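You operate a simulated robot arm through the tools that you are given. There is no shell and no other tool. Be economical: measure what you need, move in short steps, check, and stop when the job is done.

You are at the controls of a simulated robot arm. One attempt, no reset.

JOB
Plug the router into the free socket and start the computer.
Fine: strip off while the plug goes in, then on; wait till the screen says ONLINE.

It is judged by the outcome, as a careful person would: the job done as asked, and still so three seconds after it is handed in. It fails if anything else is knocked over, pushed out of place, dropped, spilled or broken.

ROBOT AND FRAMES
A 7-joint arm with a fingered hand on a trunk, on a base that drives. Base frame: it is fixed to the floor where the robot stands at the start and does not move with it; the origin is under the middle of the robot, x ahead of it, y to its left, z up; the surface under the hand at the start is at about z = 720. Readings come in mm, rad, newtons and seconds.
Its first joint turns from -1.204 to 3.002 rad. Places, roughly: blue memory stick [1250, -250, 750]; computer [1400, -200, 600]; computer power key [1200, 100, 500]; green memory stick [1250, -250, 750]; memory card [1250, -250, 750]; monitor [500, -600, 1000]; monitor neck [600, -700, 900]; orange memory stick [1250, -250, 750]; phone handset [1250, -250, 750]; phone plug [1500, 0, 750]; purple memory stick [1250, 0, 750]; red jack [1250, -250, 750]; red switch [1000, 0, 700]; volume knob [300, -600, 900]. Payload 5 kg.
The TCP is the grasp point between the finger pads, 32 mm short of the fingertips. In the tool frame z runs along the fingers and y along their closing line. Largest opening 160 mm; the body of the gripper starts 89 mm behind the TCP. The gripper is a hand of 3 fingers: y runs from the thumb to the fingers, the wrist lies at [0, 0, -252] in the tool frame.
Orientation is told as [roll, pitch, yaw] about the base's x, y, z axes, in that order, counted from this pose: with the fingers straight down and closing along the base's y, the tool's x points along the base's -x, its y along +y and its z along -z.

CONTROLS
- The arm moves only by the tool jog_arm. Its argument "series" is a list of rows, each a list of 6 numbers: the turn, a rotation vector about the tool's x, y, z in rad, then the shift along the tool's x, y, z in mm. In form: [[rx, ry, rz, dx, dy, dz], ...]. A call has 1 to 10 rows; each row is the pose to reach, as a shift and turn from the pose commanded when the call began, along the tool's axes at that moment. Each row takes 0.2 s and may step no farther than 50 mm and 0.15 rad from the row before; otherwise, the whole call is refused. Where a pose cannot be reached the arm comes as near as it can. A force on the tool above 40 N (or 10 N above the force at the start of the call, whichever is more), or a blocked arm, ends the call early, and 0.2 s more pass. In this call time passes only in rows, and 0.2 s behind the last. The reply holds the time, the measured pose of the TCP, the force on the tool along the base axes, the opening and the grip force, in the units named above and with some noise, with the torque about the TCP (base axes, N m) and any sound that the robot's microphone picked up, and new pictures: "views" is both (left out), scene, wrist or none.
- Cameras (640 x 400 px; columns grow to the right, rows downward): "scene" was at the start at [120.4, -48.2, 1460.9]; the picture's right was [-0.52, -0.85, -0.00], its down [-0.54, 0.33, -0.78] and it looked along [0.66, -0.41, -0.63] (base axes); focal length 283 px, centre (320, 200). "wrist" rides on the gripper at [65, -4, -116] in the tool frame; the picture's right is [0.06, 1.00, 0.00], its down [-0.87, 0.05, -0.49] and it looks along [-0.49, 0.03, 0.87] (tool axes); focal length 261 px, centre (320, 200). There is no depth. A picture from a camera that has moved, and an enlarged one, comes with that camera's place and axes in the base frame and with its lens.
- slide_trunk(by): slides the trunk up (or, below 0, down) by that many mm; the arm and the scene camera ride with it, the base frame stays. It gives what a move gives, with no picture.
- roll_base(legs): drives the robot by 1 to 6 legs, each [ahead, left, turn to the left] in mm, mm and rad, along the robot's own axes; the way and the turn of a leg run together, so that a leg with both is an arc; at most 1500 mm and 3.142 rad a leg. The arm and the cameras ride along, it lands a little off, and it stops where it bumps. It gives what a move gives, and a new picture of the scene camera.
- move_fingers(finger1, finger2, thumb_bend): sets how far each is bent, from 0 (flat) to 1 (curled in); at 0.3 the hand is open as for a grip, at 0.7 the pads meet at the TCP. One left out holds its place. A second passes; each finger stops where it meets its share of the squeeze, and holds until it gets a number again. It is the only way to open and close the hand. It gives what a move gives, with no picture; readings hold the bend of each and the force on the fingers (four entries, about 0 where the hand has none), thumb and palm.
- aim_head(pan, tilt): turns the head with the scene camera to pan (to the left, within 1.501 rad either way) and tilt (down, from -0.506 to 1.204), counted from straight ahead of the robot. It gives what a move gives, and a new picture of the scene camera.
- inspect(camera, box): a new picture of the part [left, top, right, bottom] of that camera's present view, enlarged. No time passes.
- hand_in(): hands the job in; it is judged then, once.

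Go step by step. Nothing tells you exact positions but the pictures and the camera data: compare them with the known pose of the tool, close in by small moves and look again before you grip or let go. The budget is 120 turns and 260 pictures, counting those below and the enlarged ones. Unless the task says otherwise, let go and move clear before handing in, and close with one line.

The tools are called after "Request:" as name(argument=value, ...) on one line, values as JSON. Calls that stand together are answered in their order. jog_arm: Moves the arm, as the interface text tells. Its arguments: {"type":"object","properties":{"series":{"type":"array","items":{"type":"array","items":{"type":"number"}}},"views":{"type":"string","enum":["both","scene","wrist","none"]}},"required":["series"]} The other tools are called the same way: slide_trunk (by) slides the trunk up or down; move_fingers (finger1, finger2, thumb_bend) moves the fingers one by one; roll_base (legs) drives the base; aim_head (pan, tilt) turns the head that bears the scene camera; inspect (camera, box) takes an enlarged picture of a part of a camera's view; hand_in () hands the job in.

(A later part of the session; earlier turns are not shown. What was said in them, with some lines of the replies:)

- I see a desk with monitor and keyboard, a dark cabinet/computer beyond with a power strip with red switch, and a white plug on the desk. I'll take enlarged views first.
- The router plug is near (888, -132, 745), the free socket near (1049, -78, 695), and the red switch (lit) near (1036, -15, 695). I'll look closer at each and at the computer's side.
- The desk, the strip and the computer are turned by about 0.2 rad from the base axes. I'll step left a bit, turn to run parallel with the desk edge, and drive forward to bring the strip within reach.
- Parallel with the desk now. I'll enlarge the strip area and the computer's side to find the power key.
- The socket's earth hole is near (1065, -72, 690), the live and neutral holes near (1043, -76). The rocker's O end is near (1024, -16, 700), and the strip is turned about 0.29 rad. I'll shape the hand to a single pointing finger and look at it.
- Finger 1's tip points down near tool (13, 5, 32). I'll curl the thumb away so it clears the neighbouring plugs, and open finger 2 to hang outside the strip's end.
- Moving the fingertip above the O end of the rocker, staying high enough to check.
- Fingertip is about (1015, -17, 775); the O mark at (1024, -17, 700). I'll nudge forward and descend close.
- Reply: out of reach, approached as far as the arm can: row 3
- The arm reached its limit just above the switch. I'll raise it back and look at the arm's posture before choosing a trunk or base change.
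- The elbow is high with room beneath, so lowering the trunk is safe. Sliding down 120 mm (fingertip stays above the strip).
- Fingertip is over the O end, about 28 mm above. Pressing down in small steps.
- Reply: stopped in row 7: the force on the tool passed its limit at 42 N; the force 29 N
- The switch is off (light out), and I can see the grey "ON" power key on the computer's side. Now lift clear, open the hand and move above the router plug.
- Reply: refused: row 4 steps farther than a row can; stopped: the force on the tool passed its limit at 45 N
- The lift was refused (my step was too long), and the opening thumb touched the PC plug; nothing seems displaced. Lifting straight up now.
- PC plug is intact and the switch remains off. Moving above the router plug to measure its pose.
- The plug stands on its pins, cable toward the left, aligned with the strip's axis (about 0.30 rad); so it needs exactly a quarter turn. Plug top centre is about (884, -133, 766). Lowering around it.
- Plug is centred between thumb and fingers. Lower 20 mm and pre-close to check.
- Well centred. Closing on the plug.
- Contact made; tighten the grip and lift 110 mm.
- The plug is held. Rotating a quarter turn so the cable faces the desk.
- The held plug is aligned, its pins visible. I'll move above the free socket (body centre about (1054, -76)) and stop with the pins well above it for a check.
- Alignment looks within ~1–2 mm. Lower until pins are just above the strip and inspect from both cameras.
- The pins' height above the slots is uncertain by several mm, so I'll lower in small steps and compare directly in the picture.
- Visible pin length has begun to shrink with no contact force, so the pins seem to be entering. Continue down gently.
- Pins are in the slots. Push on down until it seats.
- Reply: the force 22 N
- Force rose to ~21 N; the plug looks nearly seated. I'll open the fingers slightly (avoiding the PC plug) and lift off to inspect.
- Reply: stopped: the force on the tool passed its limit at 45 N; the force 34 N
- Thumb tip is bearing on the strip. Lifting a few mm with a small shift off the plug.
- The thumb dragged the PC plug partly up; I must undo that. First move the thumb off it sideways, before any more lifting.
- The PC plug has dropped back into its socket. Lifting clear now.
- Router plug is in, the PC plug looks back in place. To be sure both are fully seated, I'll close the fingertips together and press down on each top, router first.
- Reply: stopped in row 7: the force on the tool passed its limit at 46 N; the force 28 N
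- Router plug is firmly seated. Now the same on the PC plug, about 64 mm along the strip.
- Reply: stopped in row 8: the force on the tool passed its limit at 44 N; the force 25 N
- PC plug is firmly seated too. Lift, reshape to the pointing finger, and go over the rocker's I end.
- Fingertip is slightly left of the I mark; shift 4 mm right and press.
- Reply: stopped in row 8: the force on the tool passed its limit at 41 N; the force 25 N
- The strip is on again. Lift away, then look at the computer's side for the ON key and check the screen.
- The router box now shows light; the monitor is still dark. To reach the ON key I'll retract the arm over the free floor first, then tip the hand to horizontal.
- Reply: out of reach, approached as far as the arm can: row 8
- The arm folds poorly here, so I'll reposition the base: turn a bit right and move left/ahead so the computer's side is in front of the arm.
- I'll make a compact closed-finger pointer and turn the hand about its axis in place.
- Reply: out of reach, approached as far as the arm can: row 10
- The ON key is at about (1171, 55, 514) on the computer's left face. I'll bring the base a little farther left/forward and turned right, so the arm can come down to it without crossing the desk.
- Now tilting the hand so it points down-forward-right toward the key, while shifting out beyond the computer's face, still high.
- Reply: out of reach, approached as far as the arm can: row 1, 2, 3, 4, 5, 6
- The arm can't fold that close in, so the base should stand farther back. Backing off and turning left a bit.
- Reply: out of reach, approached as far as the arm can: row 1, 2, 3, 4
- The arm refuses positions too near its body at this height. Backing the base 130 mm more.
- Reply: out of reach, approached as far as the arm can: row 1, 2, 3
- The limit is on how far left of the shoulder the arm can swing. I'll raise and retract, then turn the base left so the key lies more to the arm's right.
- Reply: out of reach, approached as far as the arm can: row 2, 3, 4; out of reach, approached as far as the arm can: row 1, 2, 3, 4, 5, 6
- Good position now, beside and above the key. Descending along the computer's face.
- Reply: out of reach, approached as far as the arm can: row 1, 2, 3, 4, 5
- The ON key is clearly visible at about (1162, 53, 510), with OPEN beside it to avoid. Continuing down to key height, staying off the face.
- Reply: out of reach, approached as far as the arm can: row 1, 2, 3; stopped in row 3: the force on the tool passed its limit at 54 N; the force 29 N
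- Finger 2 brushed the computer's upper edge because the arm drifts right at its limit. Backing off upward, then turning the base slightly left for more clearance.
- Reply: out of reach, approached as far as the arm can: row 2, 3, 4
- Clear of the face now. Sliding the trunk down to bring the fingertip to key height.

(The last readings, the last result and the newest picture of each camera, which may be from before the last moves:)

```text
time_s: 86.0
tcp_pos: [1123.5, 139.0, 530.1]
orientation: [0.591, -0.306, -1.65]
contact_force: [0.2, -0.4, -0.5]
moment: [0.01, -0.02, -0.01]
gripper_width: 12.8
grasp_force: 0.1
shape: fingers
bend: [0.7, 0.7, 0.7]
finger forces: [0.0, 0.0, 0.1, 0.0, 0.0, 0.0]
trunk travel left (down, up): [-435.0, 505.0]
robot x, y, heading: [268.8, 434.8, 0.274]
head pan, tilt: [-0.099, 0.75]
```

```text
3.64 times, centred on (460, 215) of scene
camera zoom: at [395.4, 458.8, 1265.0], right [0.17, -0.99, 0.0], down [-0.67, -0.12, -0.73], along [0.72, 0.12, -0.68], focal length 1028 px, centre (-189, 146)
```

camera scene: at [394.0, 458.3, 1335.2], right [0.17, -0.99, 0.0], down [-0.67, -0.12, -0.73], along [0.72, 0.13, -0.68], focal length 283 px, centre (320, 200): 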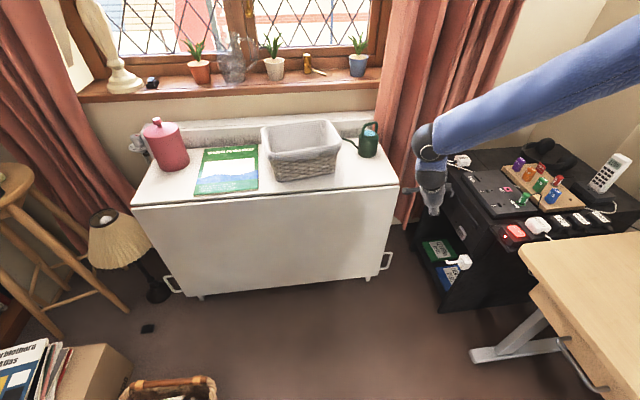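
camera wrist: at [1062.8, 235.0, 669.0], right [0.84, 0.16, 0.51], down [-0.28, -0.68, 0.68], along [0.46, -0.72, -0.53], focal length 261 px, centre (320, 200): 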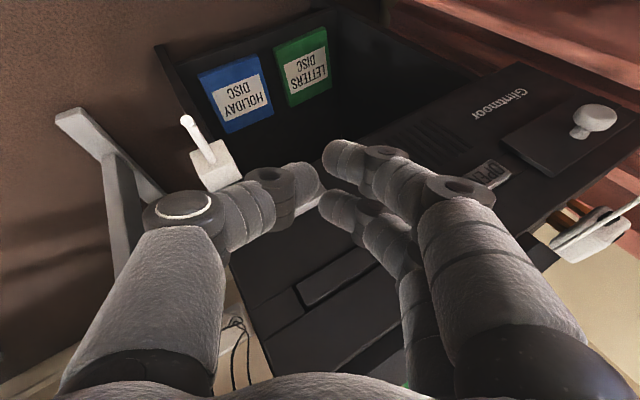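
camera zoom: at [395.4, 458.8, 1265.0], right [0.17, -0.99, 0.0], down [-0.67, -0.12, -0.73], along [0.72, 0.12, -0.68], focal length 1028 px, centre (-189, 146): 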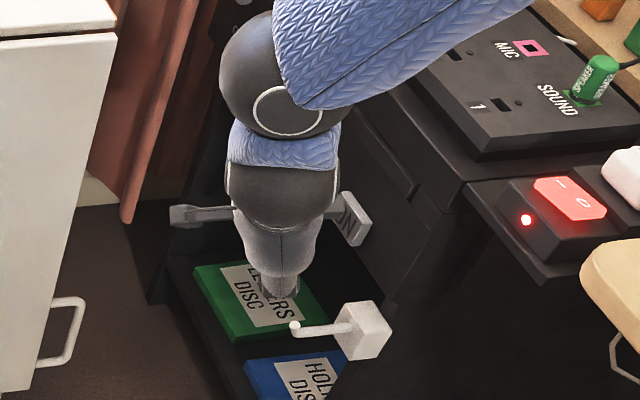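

The fingertip is about level with the ON key, ~60 mm off. Approach sideways to ~15 mm, then check.

Request:
jog_arm(series=[[0, 0, 0, -19, 8, 10], [0, 0, 0, -38, 15, 21]], views="none")

Request:
inspect(camera="wrist", box=[160, 60, 480, 260])

Request:
inspect(camera="scene", box=[400, 160, 520, 270])

```text
time_s: 86.6
tcp_pos: [1143.6, 98.1, 531.9]
orientation: [0.592, -0.305, -1.648]
contact_force: [-0.4, 0.2, -0.9]
moment: [0.01, 0.0, 0.01]
gripper_width: 12.7
grasp_force: 0.5
shape: fingers
bend: [0.7, 0.7, 0.7]
finger forces: [0.1, 0.8, 0.0, 0.0, 0.0, 0.1]
trunk travel left (down, up): [-435.0, 505.0]
robot x, y, heading: [269.1, 432.7, 0.269]
head pan, tilt: [-0.099, 0.75]
```

```text
2.00 times, centred on (320, 160) of wrist
camera zoom: at [1082.1, 194.1, 603.8], right [0.84, 0.16, 0.51], down [-0.28, -0.68, 0.68], along [0.46, -0.72, -0.53], focal length 521 px, centre (320, 280)
```

zoom: 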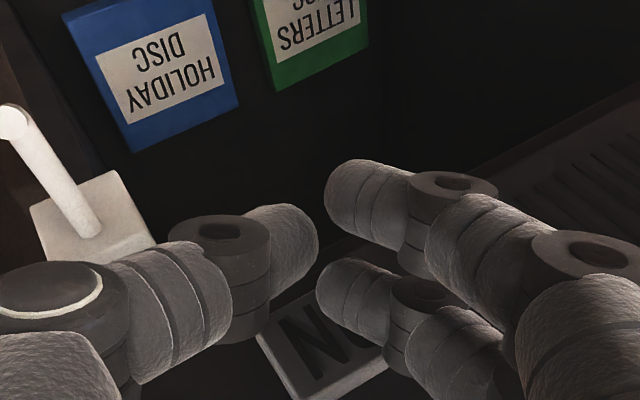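

```text
3.64 times, centred on (460, 215) of scene
camera zoom: at [395.7, 458.5, 1264.9], right [0.17, -0.99, 0.0], down [-0.67, -0.12, -0.73], along [0.72, 0.13, -0.68], focal length 1028 px, centre (-189, 146)
```

zoom: 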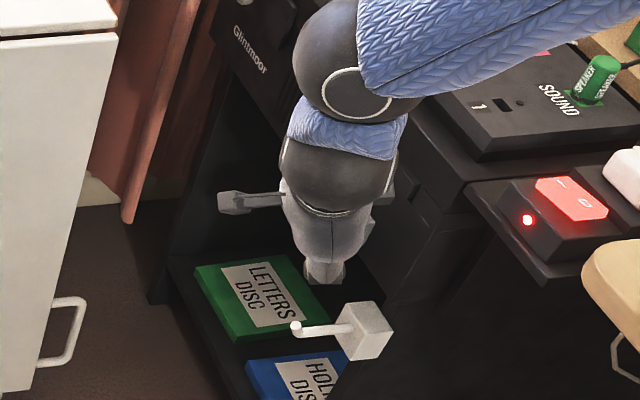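

Finger 2 is just touching at the ON key. Pressing sideways into the face.

Request:
jog_arm(series=[[0, 0, 0, -4, 1, 2], [0, 0, 0, -8, 2, 4], [0, 0, 0, -11, 2, 5], [0, 0, 0, -14, 3, 7], [0, 0, 0, -17, 3, 8], [0, 0, 0, -20, 4, 10], [0, 0, 0, -23, 4, 11]], views="wrist")

Request:
inspect(camera="wrist", box=[160, 60, 480, 260])

```text
time_s: 87.8
tcp_pos: [1151.5, 91.7, 533.8]
orientation: [0.593, -0.296, -1.641]
contact_force: [-3.4, 18.0, 4.4]
moment: [-0.41, -0.03, -0.24]
gripper_width: 12.2
grasp_force: 6.6
shape: fingers
bend: [0.7, 0.72, 0.7]
finger forces: [0.0, 12.4, 0.1, 0.0, 0.1, 0.0]
trunk travel left (down, up): [-435.0, 505.0]
robot x, y, heading: [266.6, 436.6, 0.274]
head pan, tilt: [-0.099, 0.75]
heard: click
stopped in row 5: the force on the tool passed its limit at 43 N (the readings are from after the stop); the commanded pose is now the measured one
camera wrist: at [1089.3, 186.7, 604.7], right [0.84, 0.16, 0.52], down [-0.28, -0.69, 0.67], along [0.46, -0.71, -0.53], focal length 261 px, centre (320, 200)
```

wrist: 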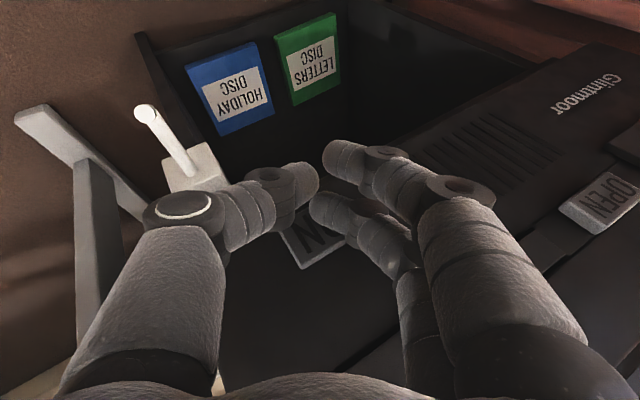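

```text
2.00 times, centred on (320, 160) of wrist
camera zoom: at [1089.3, 186.7, 604.7], right [0.84, 0.16, 0.52], down [-0.28, -0.69, 0.67], along [0.46, -0.71, -0.53], focal length 521 px, centre (320, 280)
```

zoom: 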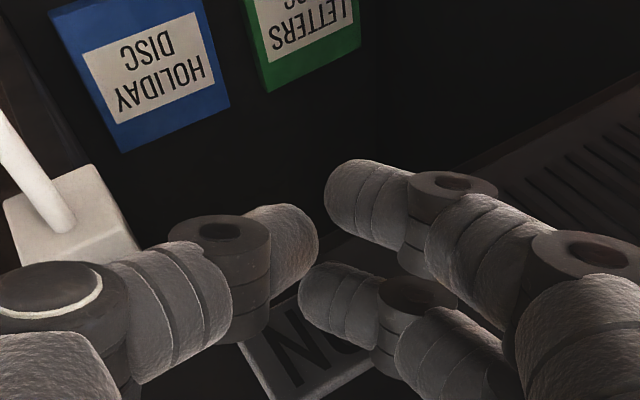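

A click was heard, so the key was pressed. I'll back the hand away from the face and look at the screen.

Request:
jog_arm(series=[[0, 0, 0, 12, -3, -5], [0, 0, 0, 40, -8, -20], [0, 0, 0, 62, -12, -33]], views="wrist")

Request:
aim_head(pan=-1.45, tilt=0.35)

```text
time_s: 88.6
tcp_pos: [1128.3, 153.1, 533.9]
orientation: [0.591, -0.3, -1.641]
contact_force: [-0.3, -0.3, 0.6]
moment: [0.03, -0.02, -0.02]
gripper_width: 12.3
grasp_force: 0.0
shape: fingers
bend: [0.7, 0.7, 0.7]
finger forces: [0.0, 0.1, 0.0, 0.1, 0.1, 0.1]
trunk travel left (down, up): [-435.0, 505.0]
robot x, y, heading: [268.8, 433.3, 0.274]
head pan, tilt: [-0.099, 0.75]
camera wrist: at [1065.4, 248.2, 604.7], right [0.84, 0.16, 0.51], down [-0.28, -0.68, 0.67], along [0.46, -0.71, -0.53], focal length 261 px, centre (320, 200)
```

wrist: 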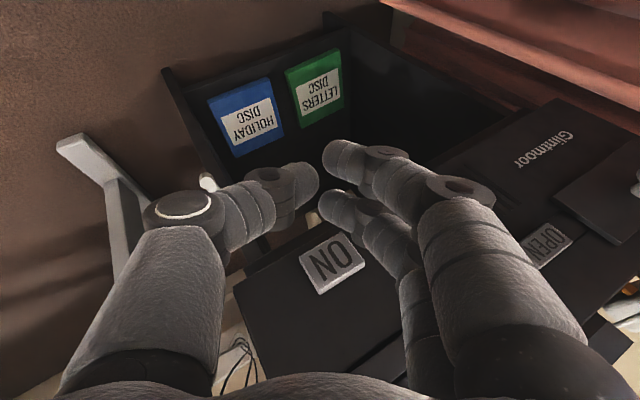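

```text
time_s: 90.1
tcp_pos: [1127.2, 154.5, 533.9]
orientation: [0.589, -0.298, -1.64]
contact_force: [-0.3, 0.1, -0.3]
moment: [0.0, 0.0, 0.0]
gripper_width: 12.5
grasp_force: 0.1
shape: fingers
bend: [0.7, 0.7, 0.7]
finger forces: [0.1, 0.1, 0.1, 0.0, 0.1, 0.0]
trunk travel left (down, up): [-435.0, 505.0]
robot x, y, heading: [267.4, 433.6, 0.27]
head pan, tilt: [-1.45, 0.351]
camera scene: at [349.8, 358.9, 1300.5], right [-0.92, -0.38, 0.0], down [-0.13, 0.32, -0.94], along [0.36, -0.87, -0.34], focal length 283 px, centre (320, 200)
```

scene: 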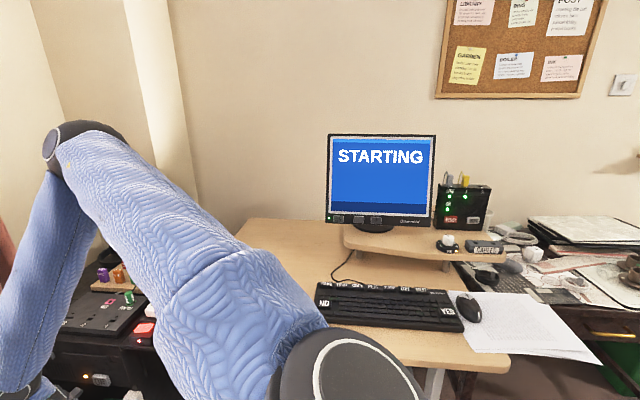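

The screen says STARTING. While waiting, I raise the arm out of the gap.

Request:
jog_arm(series=[[0, 0, 0, -12, 21, -32], [0, 0, 0, -24, 42, -64], [0, 0, 0, -36, 64, -95], [0, 0, 0, -48, 85, -127], [0, 0, 0, -60, 106, -158], [0, 0, 0, -60, 106, -158], [0, 0, 0, -60, 106, -158], [0, 0, 0, -60, 106, -158], [0, 0, 0, -60, 106, -158], [0, 0, 0, -60, 106, -158]], views="scene")

Request:
jog_arm(series=[[0, 0, 0, 0, 0, 0], [0, 0, 0, 0, 0, 0], [0, 0, 0, 0, 0, 0], [0, 0, 0, 0, 0, 0], [0, 0, 0, 0, 0, 0], [0, 0, 0, 0, 0, 0], [0, 0, 0, 0, 0, 0], [0, 0, 0, 0, 0, 0], [0, 0, 0, 0, 0, 0], [0, 0, 0, 0, 0, 0]], views="scene")

```text
time_s: 92.3
tcp_pos: [1127.8, 152.2, 734.0]
orientation: [0.592, -0.3, -1.643]
contact_force: [-0.3, 0.3, 0.5]
moment: [-0.03, -0.04, 0.0]
gripper_width: 12.4
grasp_force: 0.1
shape: fingers
bend: [0.7, 0.7, 0.7]
finger forces: [0.0, 0.0, 0.1, 0.1, 0.1, 0.1]
trunk travel left (down, up): [-435.0, 505.0]
robot x, y, heading: [267.1, 432.9, 0.269]
head pan, tilt: [-1.45, 0.351]
camera scene: at [349.6, 358.8, 1300.5], right [-0.92, -0.38, 0.0], down [-0.13, 0.32, -0.94], along [0.36, -0.87, -0.34], focal length 283 px, centre (320, 200)
```

scene: 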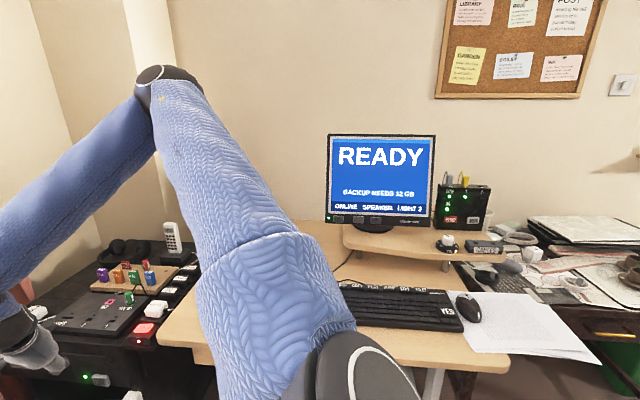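

```text
time_s: 94.5
tcp_pos: [1127.2, 151.7, 734.3]
orientation: [0.593, -0.3, -1.643]
contact_force: [0.1, 0.1, 0.2]
moment: [-0.02, -0.01, -0.04]
gripper_width: 12.6
grasp_force: 0.0
shape: fingers
bend: [0.7, 0.7, 0.7]
finger forces: [0.0, 0.1, 0.0, 0.1, 0.1, 0.1]
trunk travel left (down, up): [-435.0, 505.0]
robot x, y, heading: [269.3, 434.2, 0.27]
head pan, tilt: [-1.45, 0.351]
camera scene: at [349.7, 358.8, 1300.5], right [-0.92, -0.38, 0.0], down [-0.13, 0.32, -0.94], along [0.36, -0.87, -0.34], focal length 283 px, centre (320, 200)
```

scene: 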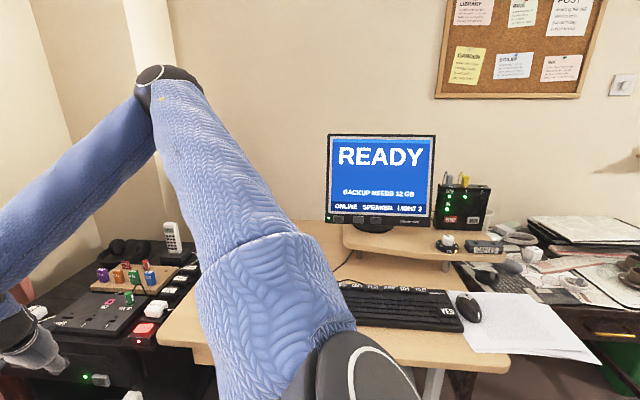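

Screen shows READY, and the status line seems to read ONLINE. Enlarging to confirm, and checking the rest of the scene.

Request:
inspect(camera="scene", box=[320, 125, 448, 235])

Request:
inspect(camera="scene", box=[30, 215, 210, 345])

```text
3.64 times, centred on (384, 180) of scene
camera zoom: at [349.7, 358.8, 1300.5], right [-0.92, -0.38, 0.0], down [-0.13, 0.32, -0.94], along [0.36, -0.87, -0.34], focal length 1028 px, centre (87, 273)
```

zoom: 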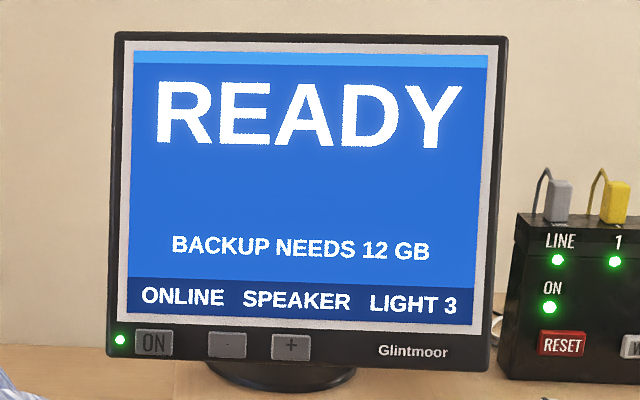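

```text
3.08 times, centred on (120, 280) of scene
camera zoom: at [349.7, 358.8, 1300.5], right [-0.92, -0.38, 0.0], down [-0.13, 0.32, -0.94], along [0.36, -0.87, -0.34], focal length 870 px, centre (935, -46)
```

zoom: 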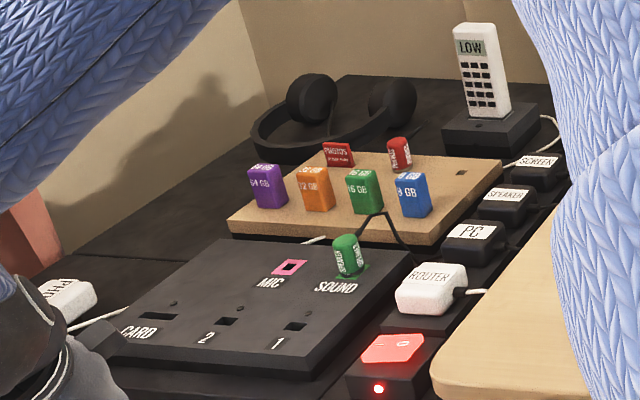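

The screen shows READY with ONLINE in the status line. The router plug is seated, the strip is lit, every other plug is in place and the hand is clear, so I'm handing in.

Request:
hand_in()

```text
The job is handed in.
```

The router is plugged into the free socket, with the strip off while it went in and on again after, and the computer is running with ONLINE on the screen. My thumb pulled the PC plug partly out while the strip was off; I pressed it back in fully before switching on.
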